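You operate a simulated robot arm through the tools that you are given. There is no shell and no other tool. Be economical: measure what you need, move in short steps, check, and stop when the job is done.

You run a simulated two-armed robot. Do the job below in one go: nothing can be reset, and whatever is moved stays where it is left.

Task
Make up soapy wash water in the bowl.
Fine: Hold the soap bottle to pull its top up. Pour a dash of soap into the water, stand the bottle back and push its top down. Stir till no streak shows and stand the round stick in its pot. The bowl is china: do not knock or squeeze it. Spill no more than a spoonful and drop nothing. Set down upright: soap bottle.

Only the result counts: the job must be done as asked and must still hold three seconds after the hand-in. Knocking over, shifting, dropping, spilling or breaking anything else fails it.

Robot
Two 7-joint arms with three-finger grippers on one trunk, on a base that drives. Base frame: it is fixed to the floor where the robot stands at the start and does not move with it; the origin is under the middle of the robot, x ahead of it, y to its left, z up. Lengths are in mm, angles in rad, forces in N, time in s.
The left shoulder is at the start at [36, 154, 1024], the right one opposite. With the tool pointing down near the work surface each hand reaches from about 220 to 620 mm from the robot's upright axis, wherever it stands, measured 20 degrees to its own side. Places, roughly: pull top [500, -100, 900]. Payload 2.69 kg a hand.
The tool frame of a hand sits at the grasp point between the pads (the TCP): z along the fingers, y along the line on which they close. The tips reach 29 mm beyond it. The gripper opens to 120 mm. The gripper's body begins 78 mm behind the TCP.
Orientation is told as [roll, pitch, yaw] about the base's x, y, z axes, in that order, counted from this pose: with the fingers straight down and closing along the base's y, the tool's x points along the base's -x, its y along +y and its z along -z.

Tools
- The arms move only by the tool arm_command. It takes "left_commands", "right_commands" or both (then of equal length, played together; a hand with none holds still); each is a list of rows, each an object of numbers (a shift or turn left out is 0, a gripper value left out holds the last): "ax", "ay", "az": the turn, a rotation vector about the tool's x, y, z in rad; "x", "y", "z": the shift along the tool's x, y, z in mm; "fingers": the closure, from 0 (fully open) to 1 (shut). In form: [{"ax": .., "ay": .., "az": .., "x": .., "y": .., "z": .., "fingers": ..}, ...]. A call has 1 to 8 rows; each row shifts and turns the commanded pose from where the row before left it, along the tool's axes as they then stand. Rows are played at 5 a second. More than 50 mm and 0.15 rad between two rows, or a gripper value outside its range, and nothing of the call is played. Where a pose cannot be reached the arm comes as near as it can. A force on the tool above 40 N (or 10 N above the force at the start of the call, whichever is more), or a blocked arm, ends the call early, and 0.2 s more pass. Each finger halts on what it meets, pressing with about 29 N; the grip force reading is that of the motor and also rises with nothing between the fingers. The clock runs only during rows and for 0.2 s after the last one: add rows that do not move to give the fingers time. It gives the time, the measured TCP pose, the force on the tool (base axes), the opening and the grip force at its end, in the units of the frame above (readings bear some noise), with the torque about the TCP (base axes, N m) and any sound that the robot's microphone picked up, and new pictures: "views" is both (left out), scene, wrist or none (wrist: the cameras of the hands that moved).
- Cameras (640 x 400 px; columns grow to the right, rows downward): "scene" is now at [128.5, -53.9, 1205.5]; the picture's right is [-0.58, -0.81, 0.00], its down [-0.21, 0.15, -0.96] and it looks along [0.78, -0.56, -0.26] (base axes); focal length 214 px, centre (320, 200). "left" rides on the left gripper at [63, 0, -104] in its tool frame; the picture's right is [0.00, 1.00, 0.00], its down [-0.83, 0.00, -0.56] and it looks along [-0.56, 0.00, 0.83] (tool axes); focal length 275 px, centre (320, 200). "right" rides on the right gripper at [63, 0, -104] in its tool frame; the picture's right is [0.00, 1.00, 0.00], its down [-0.83, 0.00, -0.56] and it looks along [-0.56, 0.00, 0.83] (tool axes); focal length 275 px, centre (320, 200). There is no depth. A picture from a camera that has moved, and an enlarged one, comes with that camera's place and axes in the base frame and with its lens.
- lift_body(by): slides the trunk up (or, below 0, down) by that many mm; the arms and the scene camera ride with it, the base frame stays. It gives what a move gives, with no picture.
- roll_base(legs): drives the robot by 1 to 6 legs, each [ahead, left, turn to the left] in mm, mm and rad, along the robot's own axes; the way and the turn of a leg run together, so that a leg with both is an arc; at most 1500 mm and 3.142 rad a leg. The arms and the cameras ride along, it lands a little off, and it stops where it bumps. It gives what a move gives, and a new picture of the scene camera.
- turn_head(pan, tilt): turns the head with the scene camera to pan (to the left, within 1.396 rad either way) and tilt (down, from -0.506 to 1.204), counted from straight ahead of the robot. It gives what a move gives, and a new picture of the scene camera.
- enlarge(camera, box): a new picture of the part [left, top, right, bottom] of that camera's present view, enlarged. The clock stands still meanwhile.
- sign_off(): hands the job in; it is judged then, once.

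Go step by step. Nothing tells you exact positions but the pictures and the camera data: compare them with the known pose of the tool, close in by small moves and look again before you grip or let go. The budget is 120 turns and 260 pictures, counting those below and the enlarged ones. Unless the task says otherwise, let go and move clear before handing in, and close with one line.

The tools are called after "Request:" as name(argument=value, ...) on one line, values as JSON. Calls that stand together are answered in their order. arm_command: Moves the arms, as the interface text tells. Its arguments: {"type":"object","properties":{"left_commands":{"type":"array","items":{"type":"object","properties":{"ax":{"type":"number"},"ay":{"type":"number"},"az":{"type":"number"},"x":{"type":"number"},"y":{"type":"number"},"z":{"type":"number"},"fingers":{"type":"number"}}}},"right_commands":{"type":"array","items":{"type":"object","properties":{"ax":{"type":"number"},"ay":{"type":"number"},"az":{"type":"number"},"x":{"type":"number"},"y":{"type":"number"},"z":{"type":"number"},"fingers":{"type":"number"}}}},"views":{"type":"string","enum":["both","scene","wrist","none"]}},"required":[]} The other tools are called the same way: lift_body (by) slides the trunk up or down; roll_base (legs) drives the base; turn_head (pan, tilt) turns the head that bears the scene camera; enlarge (camera, box) takes an enlarged picture of a part of a camera's view; sign_off () hands the job in.

At the start:

```text
t: 0.0
left_ee_pos: [339.0, -57.5, 999.5]
left_orientation: [0.001, 0.0, 0.0]
left_ft_force: [-0.5, -0.2, -0.1]
left_moment: [0.01, 0.01, 0.03]
left_finger_gap: 120.0
left_grip_force: 0.0
right_ee_pos: [290.5, -367.8, 1177.2]
right_orientation: [0.0, 0.0, 0.0]
right_ft_force: [-0.2, -0.4, -0.2]
right_moment: [-0.01, 0.0, -0.02]
right_finger_gap: 120.1
right_grip_force: 0.1
trunk travel left (down, up): [-389.0, 49.0]
robot x, y, heading: [-2.6, -3.4, 0.003]
head pan, tilt: [-0.625, 0.269]
```

scene: 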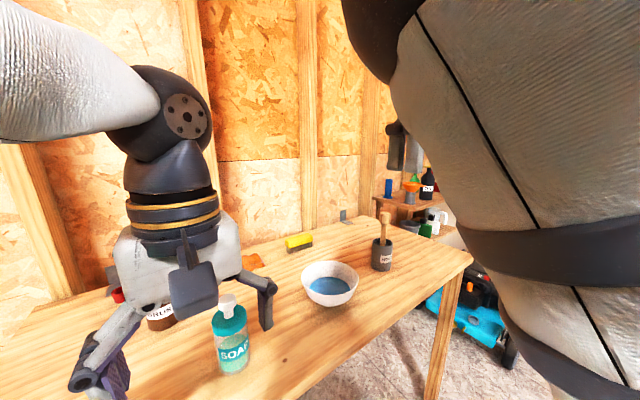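
right: 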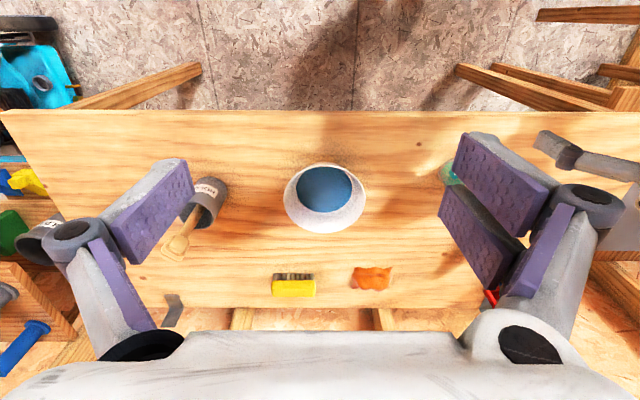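
left: 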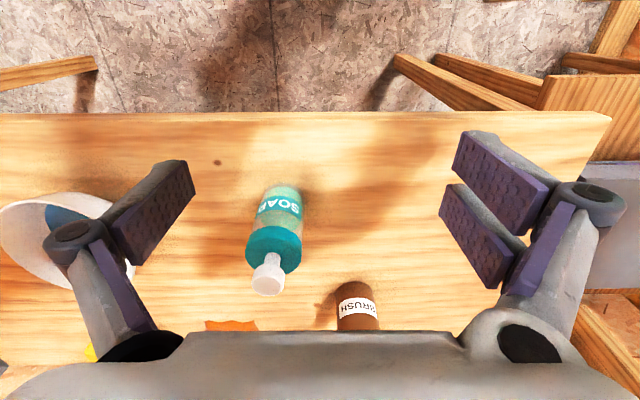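

The soap bottle stands ahead, the bowl to its right and a dark pot with a wooden stick beyond it. I look closer before moving.

Request:
enlarge(camera="scene", box=[280, 190, 440, 310])

Request:
enlarge(camera="scene", box=[100, 270, 290, 390])

Request:
enlarge(camera="left", box=[200, 150, 400, 330])

Request:
enlarge(camera="right", box=[140, 140, 400, 310])

```text
3.33 times, centred on (360, 250) of scene
camera zoom: at [128.5, -53.9, 1205.5], right [-0.58, -0.81, 0.0], down [-0.21, 0.15, -0.96], along [0.78, -0.56, -0.26], focal length 715 px, centre (187, 33)
```

zoom: 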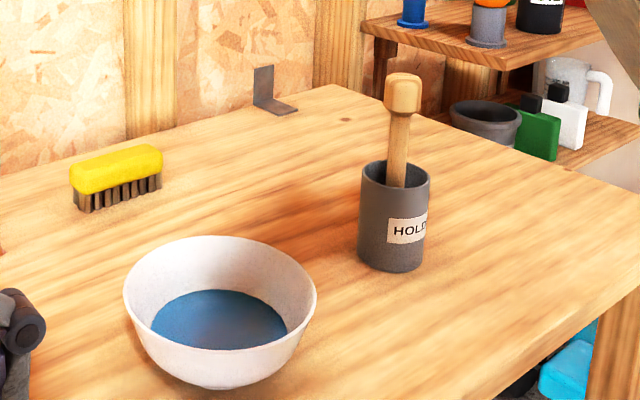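

```text
3.33 times, centred on (195, 330) of scene
camera zoom: at [128.5, -53.9, 1205.5], right [-0.58, -0.81, 0.0], down [-0.21, 0.15, -0.96], along [0.78, -0.56, -0.26], focal length 715 px, centre (737, -233)
```

zoom: 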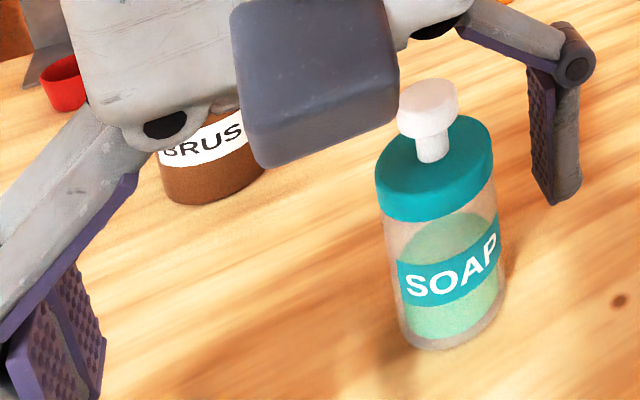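

```text
2.22 times, centred on (300, 240) of left
camera zoom: at [276.1, -57.6, 1104.9], right [0.0, 1.0, 0.0], down [0.83, 0.0, 0.56], along [0.56, 0.0, -0.83], focal length 612 px, centre (364, 111)
```

zoom: 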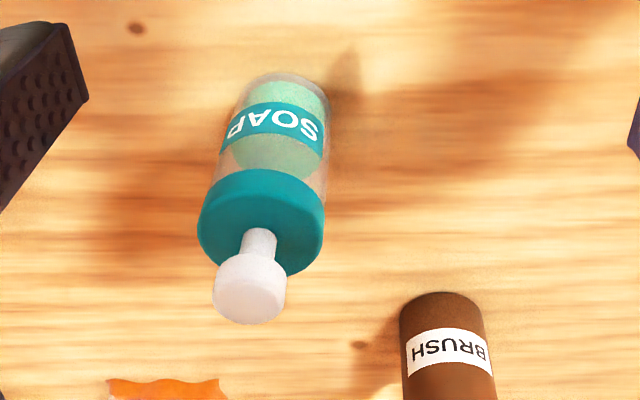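

```text
2.35 times, centred on (270, 225) of right
camera zoom: at [228.0, -368.2, 1280.8], right [0.0, 1.0, 0.0], down [0.83, 0.0, 0.56], along [0.56, 0.0, -0.83], focal length 648 px, centre (438, 141)
```

zoom: 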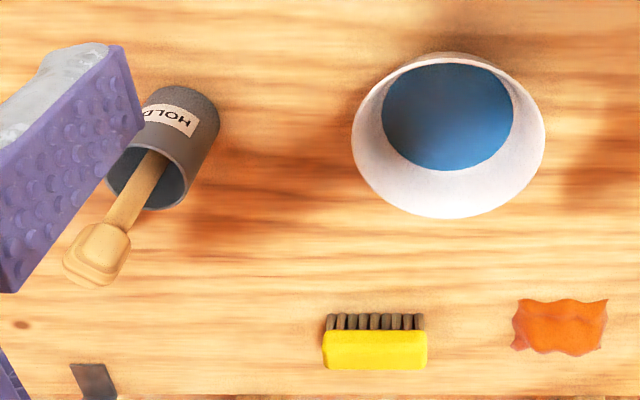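

The tall pot is labelled HOLDER with a stick in it; a BRUSH jar stands to the left. I look across the whole table.

Request:
turn_head(pan=-0.1, tilt=0.6)

Request:
turn_head(pan=-0.7, tilt=0.6)

```text
t: 0.9
left_ee_pos: [339.7, -58.5, 998.8]
left_orientation: [0.0, 0.001, 0.0]
left_ft_force: [0.7, -0.1, -0.3]
left_moment: [-0.04, 0.01, -0.01]
left_finger_gap: 120.0
left_grip_force: 0.0
right_ee_pos: [291.2, -368.3, 1175.6]
right_orientation: [0.003, 0.005, -0.001]
right_ft_force: [-0.3, -0.4, -0.4]
right_moment: [0.0, 0.0, 0.02]
right_finger_gap: 120.4
right_grip_force: 0.0
trunk travel left (down, up): [-389.0, 49.0]
robot x, y, heading: [-1.0, -1.4, -0.001]
head pan, tilt: [-0.099, 0.6]
camera scene: at [137.3, -37.6, 1194.2], right [-0.41, -0.91, 0.0], down [-0.34, 0.16, -0.93], along [0.84, -0.38, -0.38], focal length 214 px, centre (320, 200)
```

scene: 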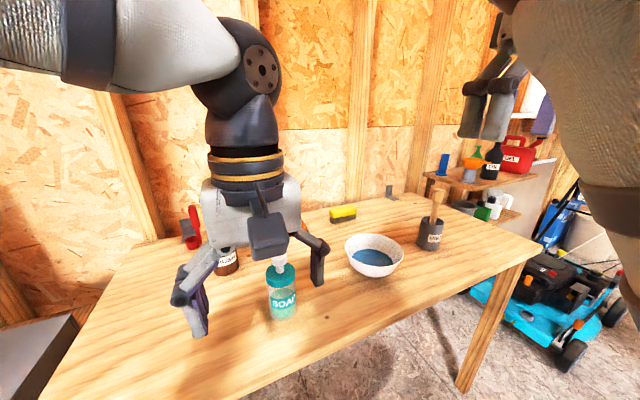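

```text
t: 1.9
left_ee_pos: [339.3, -58.8, 1000.9]
left_orientation: [0.002, 0.0, 0.0]
left_ft_force: [0.3, 0.3, 0.7]
left_moment: [0.0, 0.0, 0.01]
left_finger_gap: 120.0
left_grip_force: 0.0
right_ee_pos: [289.0, -368.0, 1177.2]
right_orientation: [-0.001, 0.002, -0.001]
right_ft_force: [-0.8, 0.3, -0.1]
right_moment: [0.02, 0.0, 0.03]
right_finger_gap: 119.9
right_grip_force: 0.1
trunk travel left (down, up): [-389.0, 49.0]
robot x, y, heading: [-1.5, -0.5, -0.001]
head pan, tilt: [-0.7, 0.6]
camera scene: at [125.1, -55.3, 1187.3], right [-0.61, -0.79, 0.0], down [-0.35, 0.27, -0.89], along [0.71, -0.55, -0.45], focal length 214 px, centre (320, 200)
```

scene: 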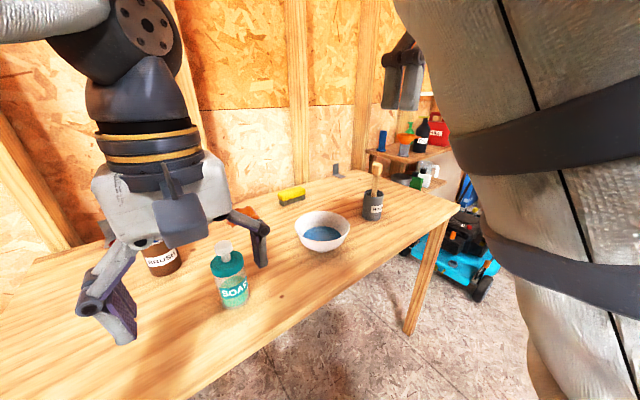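

Only one stick, the one in the HOLDER pot. I shift both hands sideways in the clear to get a second view for triangulation.

Request:
arm_command(left_commands=[{"y": 40}, {"y": 40}, {"y": 40}, {"y": 0}], right_commands=[{"y": 40}, {"y": 40}, {"y": 40}, {"y": 0}], views="both")

Request:
enlarge(camera="left", box=[80, 120, 320, 300])

Request:
enlarge(camera="right", box=[140, 140, 440, 310])

```text
t: 3.0
left_ee_pos: [338.3, 61.9, 999.0]
left_orientation: [0.002, 0.001, -0.001]
left_ft_force: [0.3, 0.4, -0.5]
left_moment: [0.02, 0.01, 0.01]
left_finger_gap: 120.1
left_grip_force: 0.1
right_ee_pos: [321.5, -319.8, 1172.5]
right_orientation: [0.006, 0.001, -0.002]
right_ft_force: [-0.7, 0.3, -1.4]
right_moment: [0.03, 0.0, -0.02]
right_finger_gap: 119.8
right_grip_force: 0.1
right hand out of reach, approached as far as the arm can: row 1, 2, 3
trunk travel left (down, up): [-389.0, 49.0]
robot x, y, heading: [0.9, 3.6, 0.004]
head pan, tilt: [-0.7, 0.6]
camera scene: at [123.2, -60.2, 1194.6], right [-0.65, -0.76, 0.0], down [-0.29, 0.24, -0.93], along [0.71, -0.6, -0.38], focal length 214 px, centre (320, 200)
camera right: at [258.8, -320.9, 1276.5], right [0.0, 1.0, 0.0], down [0.83, 0.0, 0.55], along [0.55, 0.01, -0.83], focal length 275 px, centre (320, 200)
camera left: at [274.5, 62.2, 1104.5], right [0.0, 1.0, 0.0], down [0.83, 0.0, 0.56], along [0.56, 0.0, -0.83], focal length 275 px, centre (320, 200)
```

scene: 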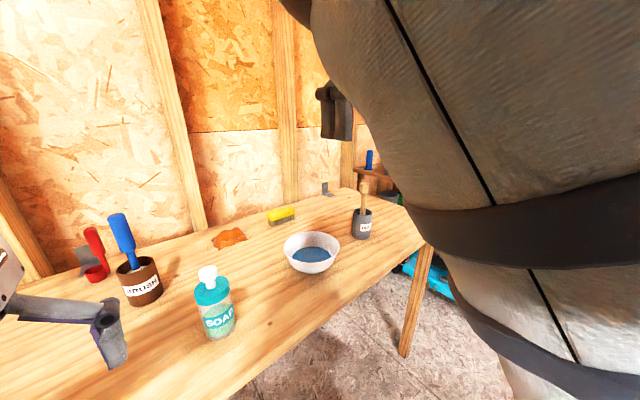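
right: 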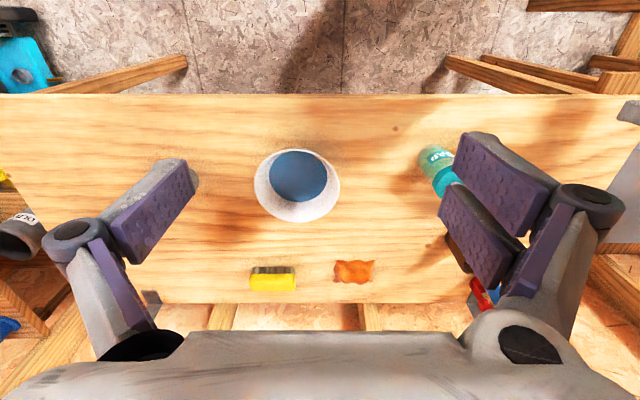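
left: 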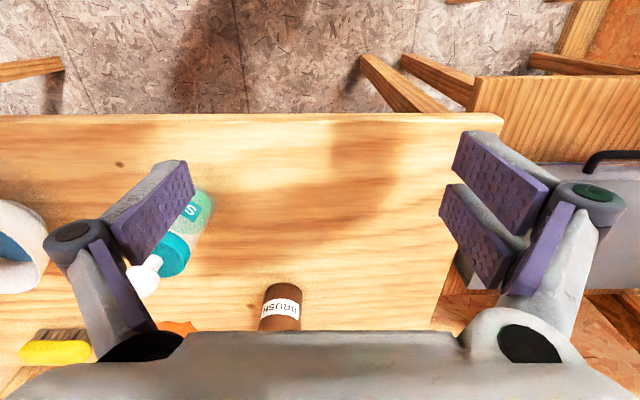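

```text
2.22 times, centred on (200, 210) of left
camera zoom: at [274.5, 62.2, 1104.5], right [0.0, 1.0, 0.0], down [0.83, 0.0, 0.56], along [0.56, 0.0, -0.83], focal length 612 px, centre (587, 178)
```

zoom: 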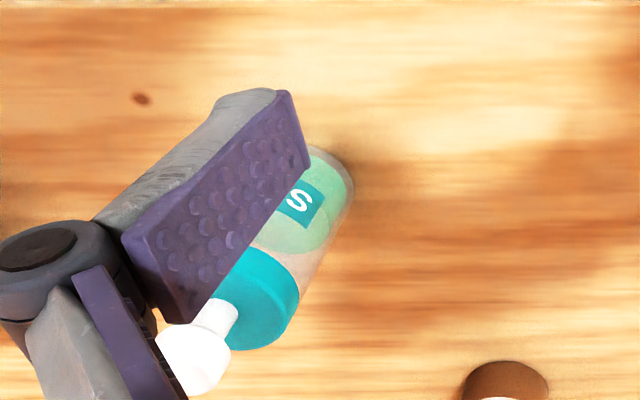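

```text
2.13 times, centred on (290, 225) of right
camera zoom: at [258.8, -320.9, 1276.5], right [0.0, 1.0, 0.0], down [0.83, 0.0, 0.55], along [0.55, 0.01, -0.83], focal length 587 px, centre (384, 147)
```

zoom: 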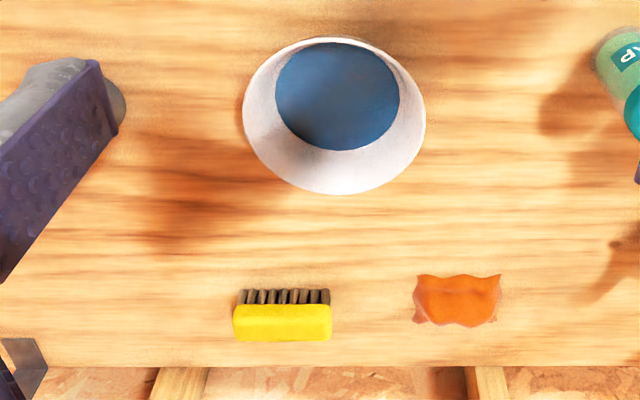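

Triangulated: table top z≈800, bottle axis about (488, -106) with knob at z≈917–940, bowl centre about (505, -360). Plan: the right hand grips the bottle body pitched forward, the left pulls the top. First I lower the right hand and start pitching it.

Request:
arm_command(left_commands=[{"y": 30}, {"y": 30}, {}, {}, {}, {}, {}, {}], right_commands=[{"z": 45}, {"z": 45}, {"z": 45}, {"z": 30}, {"ay": -0.15}, {"ay": -0.15}, {"ay": -0.15}, {}], views="scene")

```text
t: 4.8
left_ee_pos: [339.5, 121.3, 1000.5]
left_orientation: [0.0, 0.0, -0.001]
left_ft_force: [0.2, 0.4, 0.4]
left_moment: [-0.04, -0.03, 0.02]
left_finger_gap: 120.1
left_grip_force: 0.0
right_ee_pos: [358.1, -382.6, 1011.7]
right_orientation: [0.002, -0.449, 0.0]
right_ft_force: [0.2, 0.3, 1.1]
right_moment: [-0.01, 0.0, -0.02]
right_finger_gap: 120.2
right_grip_force: 0.0
right hand out of reach, approached as far as the arm can: row 1, 2, 3, 5, 6, 7
trunk travel left (down, up): [-389.0, 49.0]
robot x, y, heading: [2.1, -0.5, 0.001]
head pan, tilt: [-0.7, 0.6]
camera scene: at [126.0, -56.1, 1193.3], right [-0.61, -0.79, 0.0], down [-0.31, 0.24, -0.92], along [0.73, -0.57, -0.39], focal length 214 px, centre (320, 200)
```

scene: 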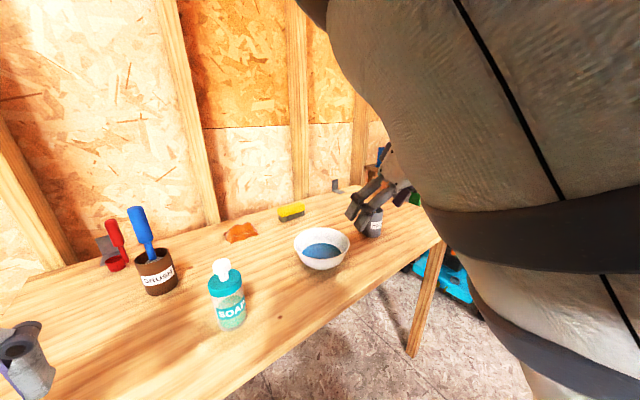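

The right arm is too folded so close in. I back the robot off by 150 mm to give the tilted hand room.

Request:
roll_base(legs=[[-150, 0, 0]])

Request:
arm_command(right_commands=[{"y": 50}, {"y": 50}, {"y": 50}, {"y": 50}, {"x": -50}, {"ay": -0.15}, {"ay": -0.15}, {"ay": -0.15}], views="scene")

```text
t: 6.1
left_ee_pos: [188.2, 121.2, 999.9]
left_orientation: [0.001, 0.0, -0.001]
left_ft_force: [0.5, -0.8, 0.4]
left_moment: [0.0, -0.01, 0.02]
left_finger_gap: 120.0
left_grip_force: 0.1
right_ee_pos: [206.8, -382.3, 1011.7]
right_orientation: [0.003, -0.451, -0.002]
right_ft_force: [-0.4, -0.6, -0.2]
right_moment: [0.01, -0.02, 0.03]
right_finger_gap: 120.2
right_grip_force: 0.1
trunk travel left (down, up): [-389.0, 49.0]
robot x, y, heading: [-153.9, -1.2, -0.0]
head pan, tilt: [-0.7, 0.6]
camera scene: at [-25.7, -56.6, 1193.3], right [-0.62, -0.79, 0.0], down [-0.31, 0.24, -0.92], along [0.72, -0.57, -0.39], focal length 214 px, centre (320, 200)
```

scene: 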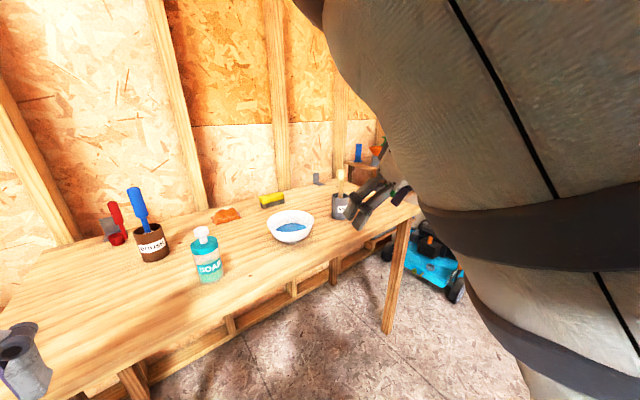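

```text
t: 7.9
left_ee_pos: [188.6, 121.2, 1000.0]
left_orientation: [0.0, 0.001, -0.001]
left_ft_force: [-0.4, 0.1, 0.5]
left_moment: [-0.02, 0.02, 0.02]
left_finger_gap: 119.9
left_grip_force: 0.0
right_ee_pos: [328.6, -332.6, 991.4]
right_orientation: [0.002, -0.901, 0.0]
right_ft_force: [0.1, -0.3, 0.8]
right_moment: [0.0, -0.02, -0.01]
right_finger_gap: 120.2
right_grip_force: 0.1
right hand out of reach, approached as far as the arm can: row 1, 2, 3, 4
trunk travel left (down, up): [-389.0, 49.0]
robot x, y, heading: [-151.0, 1.2, -0.003]
head pan, tilt: [-0.7, 0.6]
camera scene: at [-26.5, -56.3, 1185.7], right [-0.62, -0.78, 0.0], down [-0.36, 0.29, -0.89], along [0.69, -0.55, -0.46], focal length 214 px, centre (320, 200)
```

scene: 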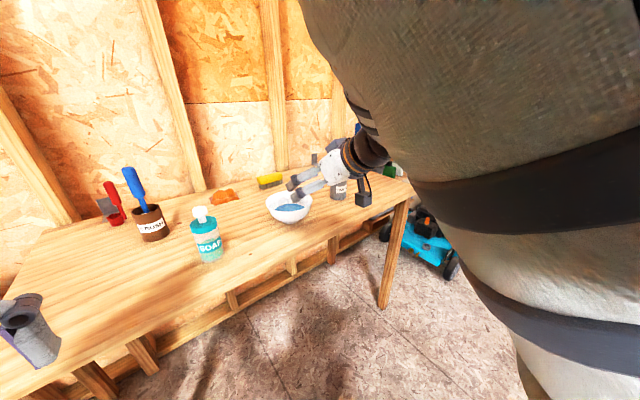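

Better. I go forward 100 mm, then left toward the bottle, staying high.

Request:
arm_command(right_commands=[{"x": -25, "z": 31}, {"x": -25, "z": 31}, {"x": -10, "z": 12, "y": 40}, {"y": 48}, {"y": 48}, {"y": 48}, {"y": 42}, {}], views="both")

```text
t: 9.7
left_ee_pos: [188.2, 122.2, 1000.0]
left_orientation: [0.001, 0.001, 0.0]
left_ft_force: [-0.7, 0.3, 0.0]
left_moment: [-0.03, -0.03, 0.01]
left_finger_gap: 119.8
left_grip_force: 0.0
right_ee_pos: [449.5, -115.2, 979.7]
right_orientation: [-0.001, -0.902, 0.001]
right_ft_force: [0.6, 1.2, 0.0]
right_moment: [0.02, 0.0, 0.0]
right_finger_gap: 120.0
right_grip_force: 0.0
right hand out of reach, approached as far as the arm can: row 5, 6
trunk travel left (down, up): [-389.0, 49.0]
robot x, y, heading: [-149.3, 1.4, -0.002]
head pan, tilt: [-0.7, 0.6]
camera scene: at [-30.3, -55.5, 1175.2], right [-0.64, -0.76, 0.0], down [-0.43, 0.36, -0.83], along [0.63, -0.53, -0.56], focal length 214 px, centre (320, 200)
camera right: at [329.8, -113.7, 994.3], right [0.0, 1.0, 0.0], down [0.08, 0.0, 1.0], along [1.0, 0.0, -0.08], focal length 275 px, centre (320, 200)
```

scene: 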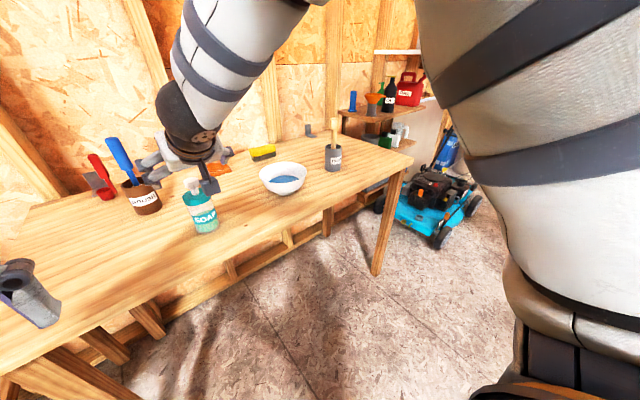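
right: 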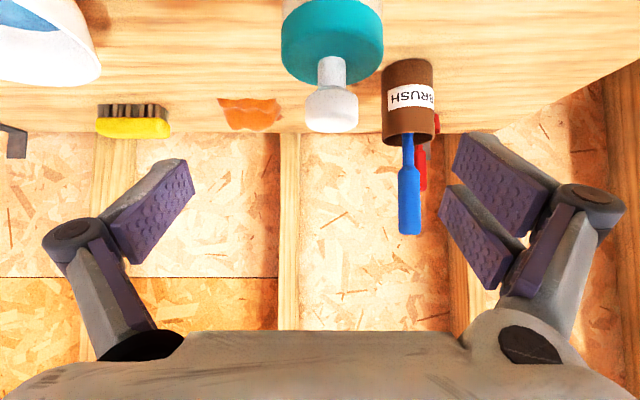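

The knob triangulates to (488, -106.6, 928) again, 32 mm wide with a 60 mm cap. I centre the open right hand over the bottle and come part of the way down.

Request:
arm_command(right_commands=[{"x": -24, "z": 30, "y": 8.6}, {}, {"x": 23.5, "z": 18.6}, {"x": 23.5, "z": 18.6}, {}], views="both")

Request:
enlarge(camera="scene", box=[120, 110, 280, 250])

```text
t: 10.9
left_ee_pos: [187.5, 121.2, 1000.5]
left_orientation: [0.0, 0.001, -0.002]
left_ft_force: [-0.3, -0.5, -1.1]
left_moment: [-0.01, 0.02, -0.02]
left_finger_gap: 119.8
left_grip_force: 0.0
right_ee_pos: [485.9, -106.4, 917.6]
right_orientation: [0.003, -0.898, -0.005]
right_ft_force: [0.9, 0.2, 0.2]
right_moment: [-0.03, 0.01, 0.0]
right_finger_gap: 119.9
right_grip_force: 0.1
trunk travel left (down, up): [-389.0, 49.0]
robot x, y, heading: [-152.1, 1.6, 0.001]
head pan, tilt: [-0.7, 0.6]
camera scene: at [-30.2, -56.3, 1175.1], right [-0.65, -0.76, 0.0], down [-0.43, 0.36, -0.83], along [0.63, -0.53, -0.56], focal length 214 px, centre (320, 200)
camera right: at [366.4, -106.9, 932.1], right [0.0, 1.0, 0.0], down [0.08, 0.0, 1.0], along [1.0, 0.0, -0.08], focal length 275 px, centre (320, 200)
```

scene: 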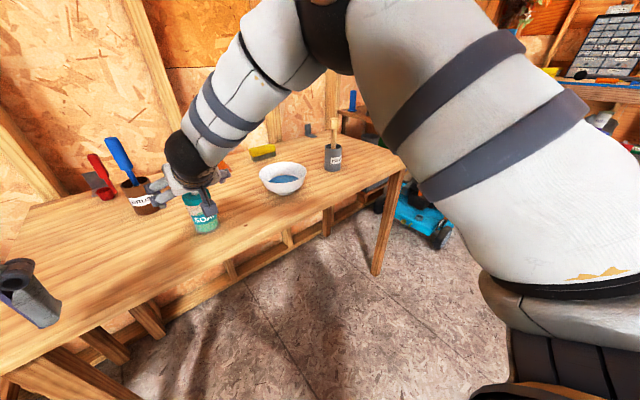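
right: 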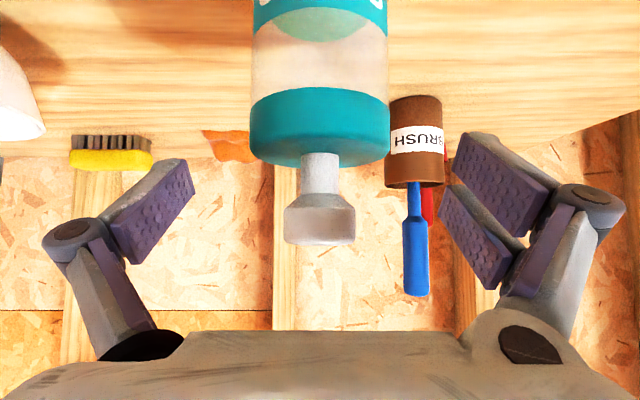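

```text
2.86 times, centred on (200, 180) of scene
camera zoom: at [-30.2, -56.3, 1175.1], right [-0.65, -0.76, 0.0], down [-0.43, 0.36, -0.83], along [0.63, -0.53, -0.56], focal length 613 px, centre (663, 257)
```

zoom: 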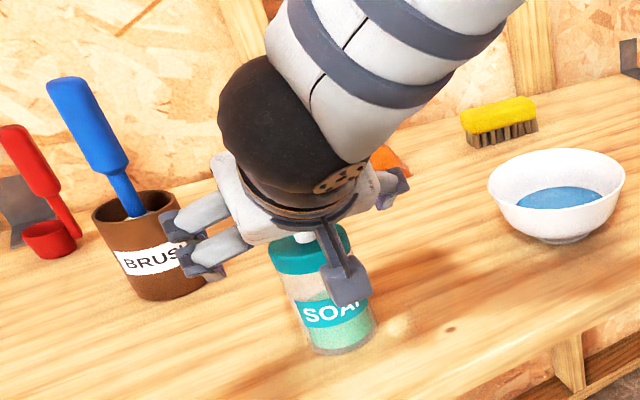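

The bottle is centred between the fingers. I descend the last 70 mm to grip height and close gently.

Request:
arm_command(right_commands=[{"x": 26, "z": 23}, {"x": 27, "z": 23}, {}], views="both")

Request:
enlarge(camera="scene", box=[120, 110, 280, 250])

```text
t: 11.7
left_ee_pos: [189.1, 121.3, 1000.6]
left_orientation: [0.001, 0.0, -0.003]
left_ft_force: [0.2, -0.1, 0.0]
left_moment: [0.01, -0.03, 0.04]
left_finger_gap: 119.9
left_grip_force: 0.1
right_ee_pos: [488.8, -106.9, 846.4]
right_orientation: [0.003, -0.898, -0.004]
right_ft_force: [-0.1, 1.1, 0.5]
right_moment: [0.01, -0.03, -0.02]
right_finger_gap: 119.7
right_grip_force: 0.0
trunk travel left (down, up): [-389.0, 49.0]
robot x, y, heading: [-148.0, 1.8, -0.003]
head pan, tilt: [-0.7, 0.6]
camera scene: at [-30.3, -56.3, 1175.1], right [-0.65, -0.76, 0.0], down [-0.43, 0.36, -0.83], along [0.63, -0.53, -0.56], focal length 214 px, centre (320, 200)
camera right: at [368.5, -106.3, 862.5], right [0.0, 1.0, 0.0], down [0.08, 0.0, 1.0], along [1.0, 0.0, -0.08], focal length 275 px, centre (320, 200)
```

scene: 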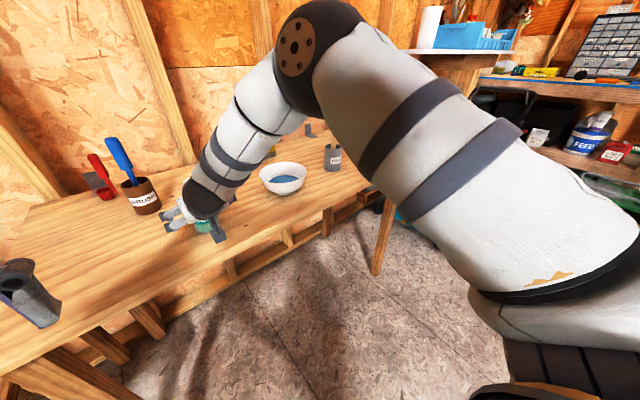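
right: 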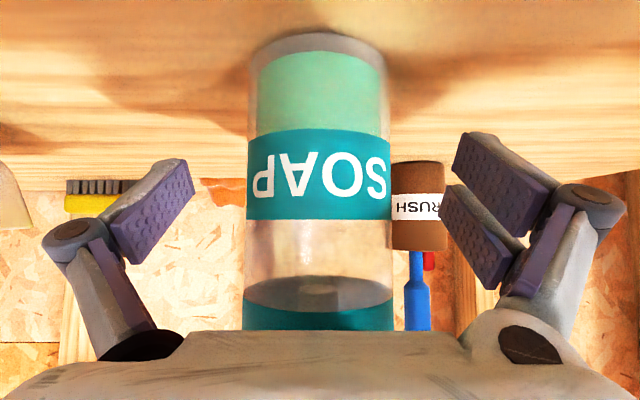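

```text
2.86 times, centred on (200, 180) of scene
camera zoom: at [-30.3, -56.3, 1175.1], right [-0.65, -0.76, 0.0], down [-0.43, 0.36, -0.83], along [0.63, -0.53, -0.56], focal length 613 px, centre (663, 257)
```

zoom: 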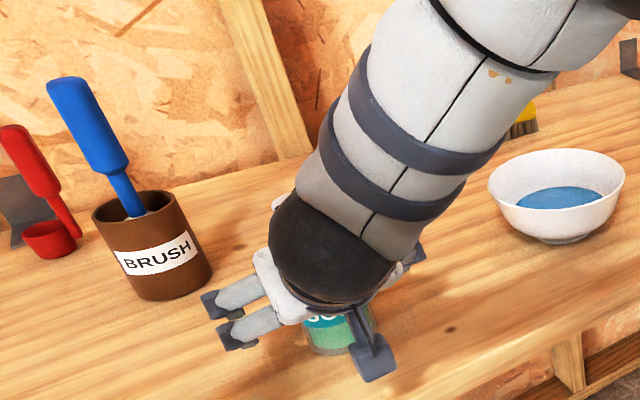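

Bottle centred at the grip height. I close the fingers on its body.

Request:
arm_command(right_commands=[{"fingers": 0.4}, {"fingers": 0.6}, {"fingers": 0.65}, {}], views="wrist")

```text
t: 12.7
left_ee_pos: [189.6, 121.0, 1000.3]
left_orientation: [-0.001, 0.0, -0.002]
left_ft_force: [-0.1, 0.1, -0.8]
left_moment: [0.01, 0.01, 0.01]
left_finger_gap: 120.1
left_grip_force: 0.1
right_ee_pos: [487.2, -105.5, 848.1]
right_orientation: [0.004, -0.899, -0.004]
right_ft_force: [-0.1, -1.0, 0.7]
right_moment: [0.04, 0.01, 0.02]
right_finger_gap: 55.4
right_grip_force: 29.5
trunk travel left (down, up): [-389.0, 49.0]
robot x, y, heading: [-147.3, -2.9, -0.002]
head pan, tilt: [-0.7, 0.6]
camera right: at [368.6, -106.4, 862.7], right [0.0, 1.0, 0.0], down [0.08, 0.0, 1.0], along [1.0, 0.0, -0.08], focal length 275 px, centre (320, 200)
```

right: 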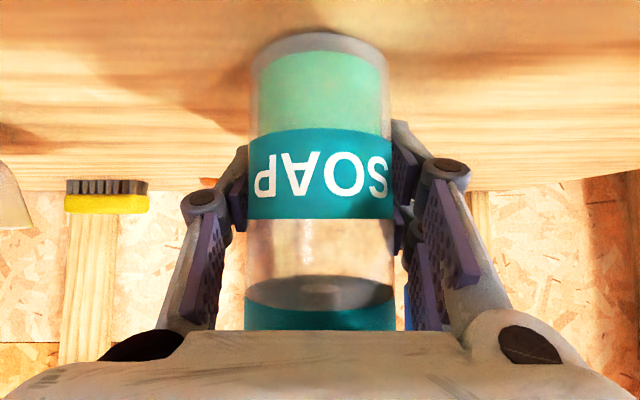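

Bottle held at a 55 mm gap. I lift it 60 mm straight up, and meanwhile turn the left hand a quarter turn so that it can come in from the left.

Request:
arm_command(right_commands=[{"x": -12, "z": -9.5}, {"x": -12, "z": -9.5}, {"x": -12, "z": -9.5}, {"x": -12, "z": -9.5}, {}, {}, {}, {}], left_commands=[{"z": -20, "az": 0.15}, {"x": -30, "az": 0.15}, {"x": -30, "az": 0.15}, {"x": -30, "az": 0.15}, {"az": 0.15}, {"az": 0.15}, {"az": 0.15}, {"az": 0.15}], views="both")

```text
t: 14.5
left_ee_pos: [274.1, 93.5, 1018.5]
left_orientation: [0.001, 0.0, -1.202]
left_ft_force: [-0.6, 0.3, -0.9]
left_moment: [0.06, 0.0, 0.01]
left_finger_gap: 119.8
left_grip_force: 0.1
right_ee_pos: [489.1, -105.9, 909.8]
right_orientation: [0.003, -0.9, -0.003]
right_ft_force: [0.1, 0.5, -1.6]
right_moment: [-0.02, -0.01, 0.01]
right_finger_gap: 55.6
right_grip_force: 29.2
trunk travel left (down, up): [-389.0, 49.0]
robot x, y, heading: [-149.3, -0.4, -0.002]
head pan, tilt: [-0.7, 0.6]
camera scene: at [-30.0, -56.3, 1175.0], right [-0.65, -0.76, 0.0], down [-0.43, 0.36, -0.83], along [0.63, -0.53, -0.57], focal length 214 px, centre (320, 200)
camera right: at [369.4, -106.8, 924.4], right [0.0, 1.0, 0.0], down [0.08, 0.0, 1.0], along [1.0, 0.0, -0.08], focal length 275 px, centre (320, 200)
camera left: at [252.0, 153.7, 1124.4], right [0.93, 0.36, 0.0], down [0.3, -0.78, 0.56], along [0.2, -0.52, -0.83], focal length 275 px, centre (320, 200)
```

scene: 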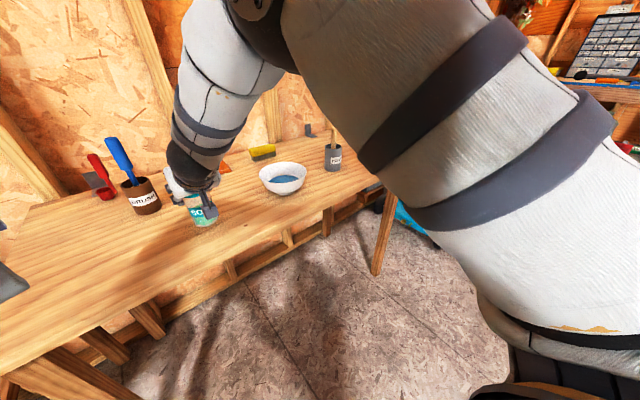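
right: 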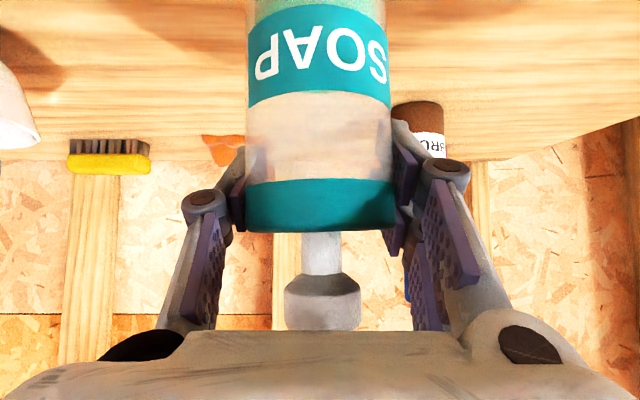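
left: 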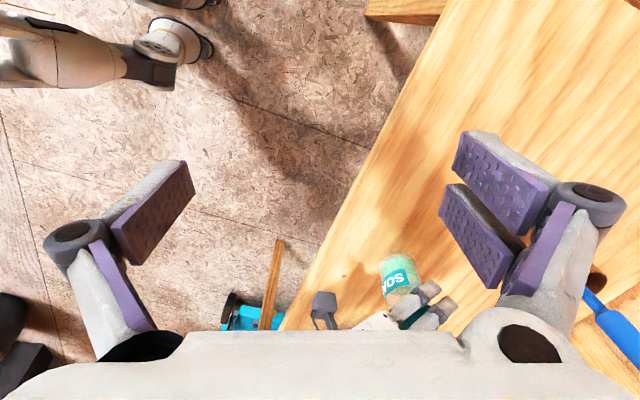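

The bottle seems to have slid in the grip and now hangs near its cap. I check whether it still slips.

Request:
arm_command(right_commands=[{"fingers": 1.0}, {}, {}, {}], views="both")

Request:
enlarge(camera="scene", box=[140, 140, 260, 240])

```text
t: 15.5
left_ee_pos: [274.6, 93.5, 1019.8]
left_orientation: [0.002, -0.001, -1.2]
left_ft_force: [-0.3, -0.4, 0.0]
left_moment: [-0.03, 0.02, -0.01]
left_finger_gap: 120.1
left_grip_force: 0.0
right_ee_pos: [489.6, -106.7, 909.6]
right_orientation: [0.003, -0.899, -0.003]
right_ft_force: [0.0, -0.4, -0.1]
right_moment: [-0.01, -0.02, 0.0]
right_finger_gap: 55.9
right_grip_force: 28.9
trunk travel left (down, up): [-389.0, 49.0]
robot x, y, heading: [-149.4, 3.2, -0.001]
head pan, tilt: [-0.7, 0.6]
camera scene: at [-30.0, -56.3, 1175.0], right [-0.65, -0.76, 0.0], down [-0.43, 0.36, -0.83], along [0.63, -0.53, -0.56], focal length 214 px, centre (320, 200)
camera right: at [369.5, -106.9, 924.4], right [0.0, 1.0, 0.0], down [0.08, 0.0, 1.0], along [1.0, 0.0, -0.08], focal length 275 px, centre (320, 200)
```

scene: 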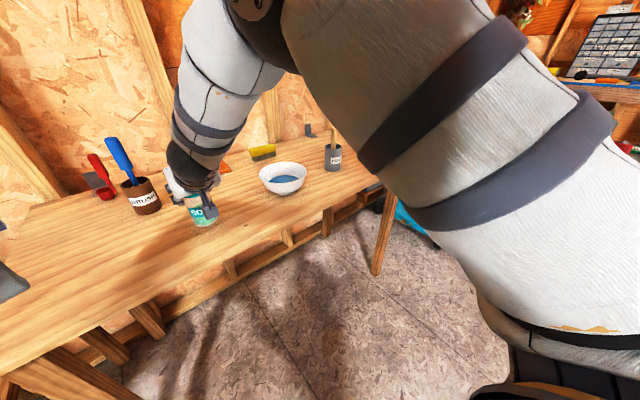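
right: 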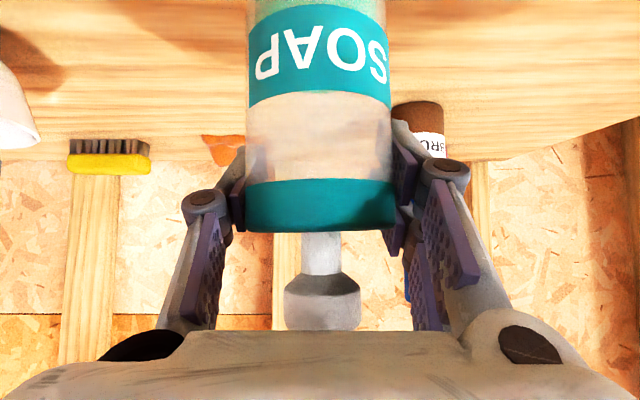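

```text
4.00 times, centred on (200, 190) of scene
camera zoom: at [-30.0, -56.3, 1175.0], right [-0.65, -0.76, 0.0], down [-0.43, 0.36, -0.83], along [0.63, -0.53, -0.56], focal length 858 px, centre (800, 240)
```

zoom: 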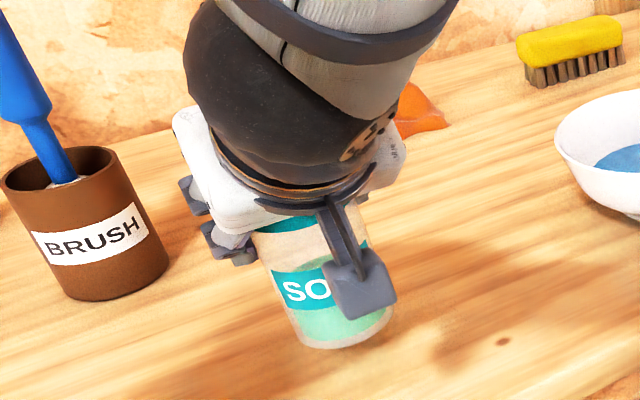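

It is stable now. I raise a little more to test whether it follows without slipping.

Request:
arm_command(right_commands=[{"x": -8, "z": -6}, {"x": -8, "z": -6}, {"x": -8, "z": -6}, {"x": -8, "z": -6}, {}, {}], views="wrist")

```text
t: 16.9
left_ee_pos: [273.9, 94.4, 1018.7]
left_orientation: [-0.001, 0.001, -1.201]
left_ft_force: [0.2, 0.3, 0.1]
left_moment: [-0.03, -0.01, 0.02]
left_finger_gap: 120.0
left_grip_force: 0.1
right_ee_pos: [490.9, -105.9, 948.3]
right_orientation: [0.005, -0.899, -0.003]
right_ft_force: [-0.3, -0.3, -1.3]
right_moment: [0.03, -0.06, -0.01]
right_finger_gap: 55.6
right_grip_force: 29.1
trunk travel left (down, up): [-389.0, 49.0]
robot x, y, heading: [-149.4, -1.6, 0.001]
head pan, tilt: [-0.7, 0.6]
camera right: at [371.4, -106.8, 964.6], right [0.0, 1.0, 0.0], down [0.08, 0.0, 1.0], along [1.0, 0.0, -0.08], focal length 275 px, centre (320, 200)
```

right: 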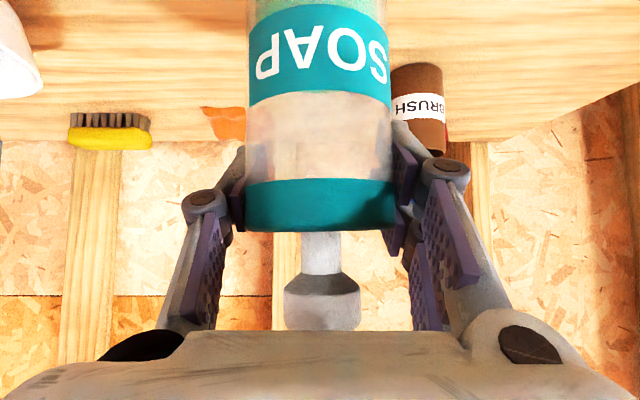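

It follows firmly. To know how it holds, I lower it until it touches the table and read the force.

Request:
arm_command(right_commands=[{"x": 12, "z": 9.5}, {"x": 12, "z": 9.5}, {"x": 12, "z": 9.5}, {"x": 8, "z": 6.2}, {"x": 4, "z": 3.1}, {}], views="none")

Request:
arm_command(right_commands=[{"x": 2.4, "z": 1.9}, {"x": 2.4, "z": 1.9}, {}], views="wrist")

```text
t: 18.3
left_ee_pos: [274.2, 93.4, 1019.3]
left_orientation: [0.0, 0.0, -1.201]
left_ft_force: [0.2, 0.1, 0.2]
left_moment: [-0.01, 0.0, 0.0]
left_finger_gap: 120.0
left_grip_force: 0.0
right_ee_pos: [490.2, -104.7, 888.0]
right_orientation: [0.003, -0.899, -0.003]
right_ft_force: [0.2, -0.4, -1.4]
right_moment: [-0.01, -0.01, 0.0]
right_finger_gap: 55.4
right_grip_force: 28.4
trunk travel left (down, up): [-389.0, 49.0]
robot x, y, heading: [-150.8, -1.7, -0.001]
head pan, tilt: [-0.7, 0.6]
```

```text
t: 19.1
left_ee_pos: [272.0, 94.5, 1020.5]
left_orientation: [0.0, -0.002, -1.202]
left_ft_force: [-0.4, -0.3, 0.4]
left_moment: [0.0, 0.01, -0.01]
left_finger_gap: 120.0
left_grip_force: 0.0
right_ee_pos: [489.9, -106.0, 886.5]
right_orientation: [0.003, -0.907, -0.002]
right_ft_force: [-0.3, -2.4, 17.6]
right_moment: [0.2, 0.56, 0.07]
right_finger_gap: 55.6
right_grip_force: 29.4
trunk travel left (down, up): [-389.0, 49.0]
robot x, y, heading: [-150.5, -4.7, 0.004]
head pan, tilt: [-0.7, 0.6]
camera right: at [369.6, -106.4, 901.0], right [0.0, 1.0, 0.0], down [0.08, 0.0, 1.0], along [1.0, 0.0, -0.08], focal length 275 px, centre (320, 200)
```

right: 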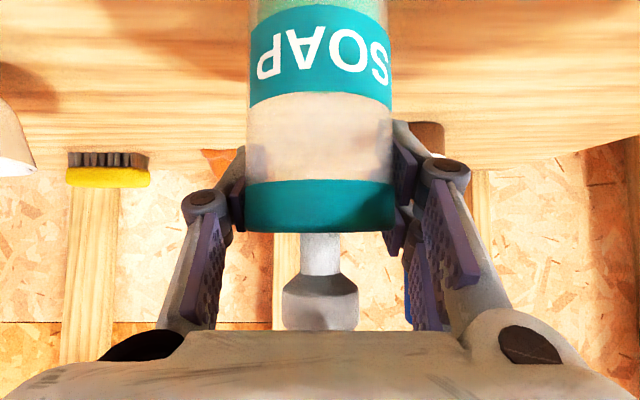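

The grip holds 17 N without slipping now, with the bottle base 87 mm below the TCP. I lift it and bring it nearer to the robot, where the left hand can reach the top.

Request:
arm_command(right_commands=[{"x": -12, "z": -9.5}, {"x": -12, "z": -9.5}, {"x": -12, "z": -9.5}, {"x": -12, "z": -9.5}, {"x": 16, "z": -21, "y": 10}, {"x": 16, "z": -21, "y": 10}, {"x": 16, "z": -21, "y": 10}, {"y": 10}], left_commands=[{}, {"az": 0.15}, {"az": 0.15}, {"az": 0.07}, {}, {}, {}, {}], views="both")

```text
t: 20.9
left_ee_pos: [274.1, 95.2, 1018.7]
left_orientation: [-0.001, 0.002, -1.57]
left_ft_force: [-0.2, -0.5, 0.0]
left_moment: [0.01, -0.01, 0.01]
left_finger_gap: 120.0
left_grip_force: 0.1
right_ee_pos: [410.9, -65.4, 944.8]
right_orientation: [0.004, -0.898, -0.005]
right_ft_force: [1.3, -0.1, -0.9]
right_moment: [-0.04, -0.01, 0.02]
right_finger_gap: 55.5
right_grip_force: 28.8
trunk travel left (down, up): [-389.0, 49.0]
robot x, y, heading: [-148.9, 0.4, 0.004]
head pan, tilt: [-0.7, 0.6]
camera scene: at [-29.7, -56.2, 1174.9], right [-0.65, -0.76, 0.0], down [-0.43, 0.36, -0.82], along [0.63, -0.53, -0.57], focal length 214 px, centre (320, 200)
camera right: at [291.3, -65.5, 959.5], right [0.0, 1.0, 0.0], down [0.08, 0.0, 1.0], along [1.0, 0.0, -0.08], focal length 275 px, centre (320, 200)
camera left: at [275.1, 158.4, 1124.4], right [1.0, 0.0, 0.0], down [0.0, -0.83, 0.56], along [0.0, -0.56, -0.83], focal length 275 px, centre (320, 200)
```

scene: 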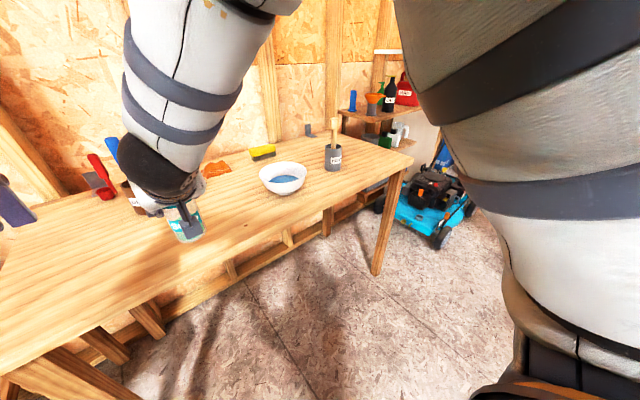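
right: 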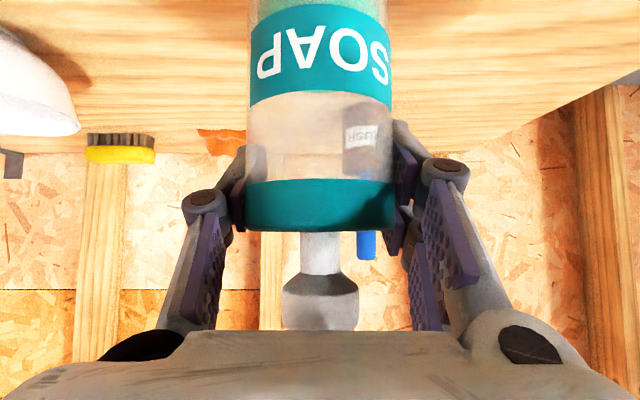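
left: 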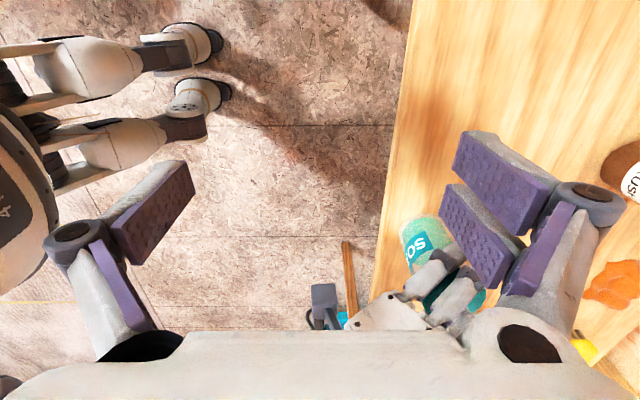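

The knob is now at about (411, -65, 988). I tilt the left hand to point down-right from its side, half close it and bring it to 100 mm before the knob.

Request:
arm_command(left_commands=[{"z": -40, "ay": -0.15, "fingers": 0.5}, {"ay": -0.15}, {"ay": -0.15}, {"ay": -0.15}, {"y": 34, "x": -23, "z": 8.7}, {"y": 34, "x": -23, "z": 8.7}, {"y": 34, "x": -23, "z": 8.7}, {"y": 34, "x": -23, "z": 8.7}], views="both")

```text
t: 22.7
left_ee_pos: [387.6, 3.9, 1077.2]
left_orientation: [-0.002, -0.601, -1.572]
left_ft_force: [0.3, -0.8, -0.2]
left_moment: [-0.02, -0.05, 0.05]
left_finger_gap: 60.2
left_grip_force: 0.0
left hand out of reach, approached as far as the arm can: row 8
right_ee_pos: [411.7, -64.9, 944.9]
right_orientation: [0.004, -0.898, -0.004]
right_ft_force: [-0.1, -0.1, -1.2]
right_moment: [0.03, 0.02, 0.04]
right_finger_gap: 55.4
right_grip_force: 30.0
trunk travel left (down, up): [-389.0, 49.0]
robot x, y, heading: [-149.5, -0.2, -0.004]
head pan, tilt: [-0.7, 0.6]
camera scene: at [-30.5, -56.1, 1175.1], right [-0.65, -0.76, 0.0], down [-0.43, 0.36, -0.83], along [0.63, -0.53, -0.56], focal length 214 px, centre (320, 200)
camera left: at [388.7, 114.5, 1128.8], right [1.0, -0.01, 0.0], down [0.0, -0.37, 0.93], along [0.0, -0.93, -0.37], focal length 275 px, centre (320, 200)
```

scene: 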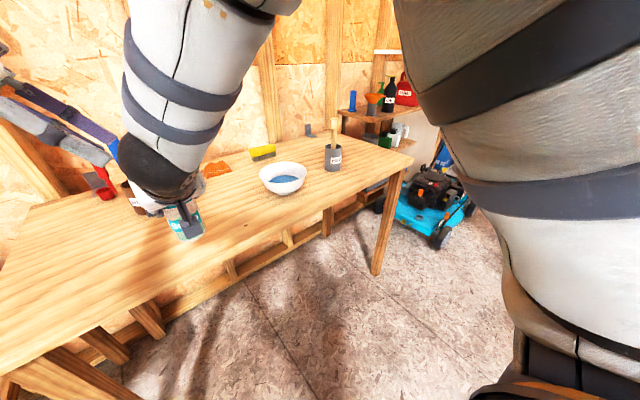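
left: 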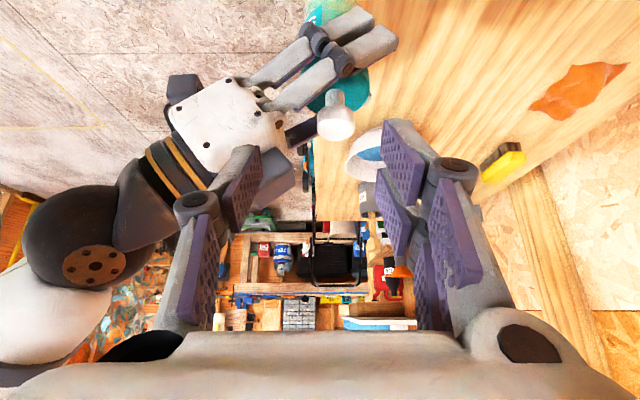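

The left camera puts the knob at about (400, -65, 987). I move in along the tool axis in two parts.

Request:
arm_command(left_commands=[{"y": 6, "x": -3, "z": 25}, {"y": 6, "x": -3, "z": 30}, {}], views="wrist")

```text
t: 23.5
left_ee_pos: [399.2, -31.6, 1036.6]
left_orientation: [0.0, -0.601, -1.57]
left_ft_force: [1.4, -0.1, -0.6]
left_moment: [0.01, -0.1, 0.03]
left_finger_gap: 60.8
left_grip_force: 0.1
right_ee_pos: [411.6, -64.5, 945.7]
right_orientation: [0.004, -0.901, -0.003]
right_ft_force: [-3.0, 1.1, -0.5]
right_moment: [-0.02, -0.13, 0.06]
right_finger_gap: 55.4
right_grip_force: 29.2
trunk travel left (down, up): [-389.0, 49.0]
robot x, y, heading: [-149.1, -3.1, -0.001]
head pan, tilt: [-0.7, 0.6]
camera left: at [399.2, 79.4, 1086.7], right [1.0, 0.0, 0.0], down [0.0, -0.37, 0.93], along [0.0, -0.93, -0.37], focal length 275 px, centre (320, 200)
```

left: 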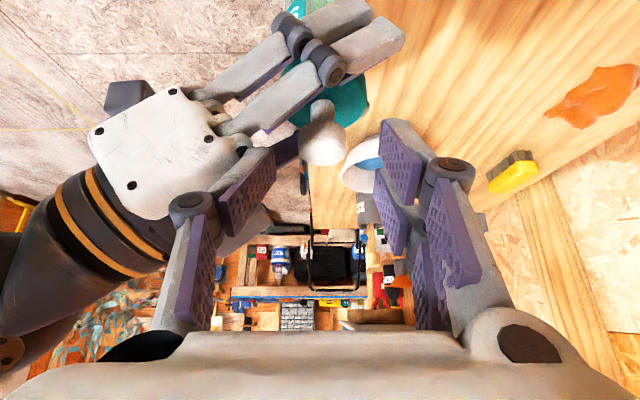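

Slight contact forces show the open left finger brushes the right hand. I back off 15 mm, narrow the fingers to a 43 mm gap and check.

Request:
arm_command(left_commands=[{"z": -15}, {"fingers": 0.64}, {"y": 2}, {}], views="wrist")

Request:
enlarge(camera="left", box=[220, 60, 420, 240])

```text
t: 24.5
left_ee_pos: [396.1, -22.7, 1049.1]
left_orientation: [0.0, -0.599, -1.572]
left_ft_force: [-0.4, 0.5, -0.1]
left_moment: [-0.01, 0.0, -0.03]
left_finger_gap: 43.3
left_grip_force: 0.1
left hand out of reach, approached as far as the arm can: row 1
right_ee_pos: [411.1, -64.5, 945.2]
right_orientation: [0.002, -0.899, -0.004]
right_ft_force: [-0.4, 0.5, -1.6]
right_moment: [0.0, -0.07, 0.02]
right_finger_gap: 55.3
right_grip_force: 28.8
trunk travel left (down, up): [-389.0, 49.0]
robot x, y, heading: [-150.6, 2.7, 0.0]
head pan, tilt: [-0.7, 0.6]
camera left: at [396.6, 88.2, 1099.4], right [1.0, 0.0, 0.0], down [0.0, -0.37, 0.93], along [0.0, -0.93, -0.37], focal length 275 px, centre (320, 200)
```

left: 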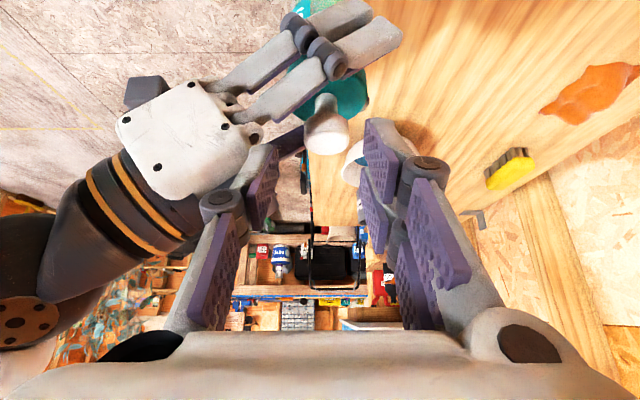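

```text
2.22 times, centred on (320, 150) of left
camera zoom: at [396.6, 88.2, 1099.4], right [1.0, 0.0, 0.0], down [0.0, -0.37, 0.93], along [0.0, -0.93, -0.37], focal length 612 px, centre (320, 311)
```

zoom: 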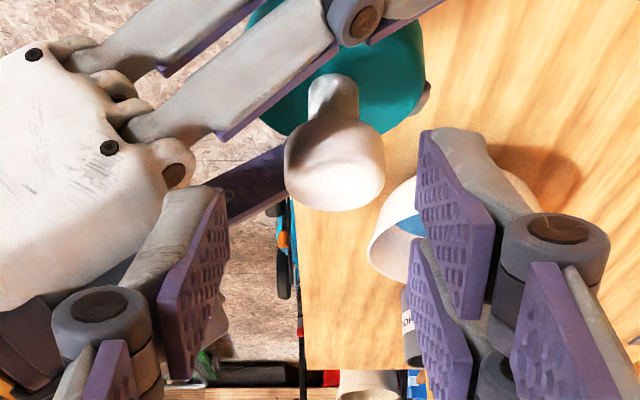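

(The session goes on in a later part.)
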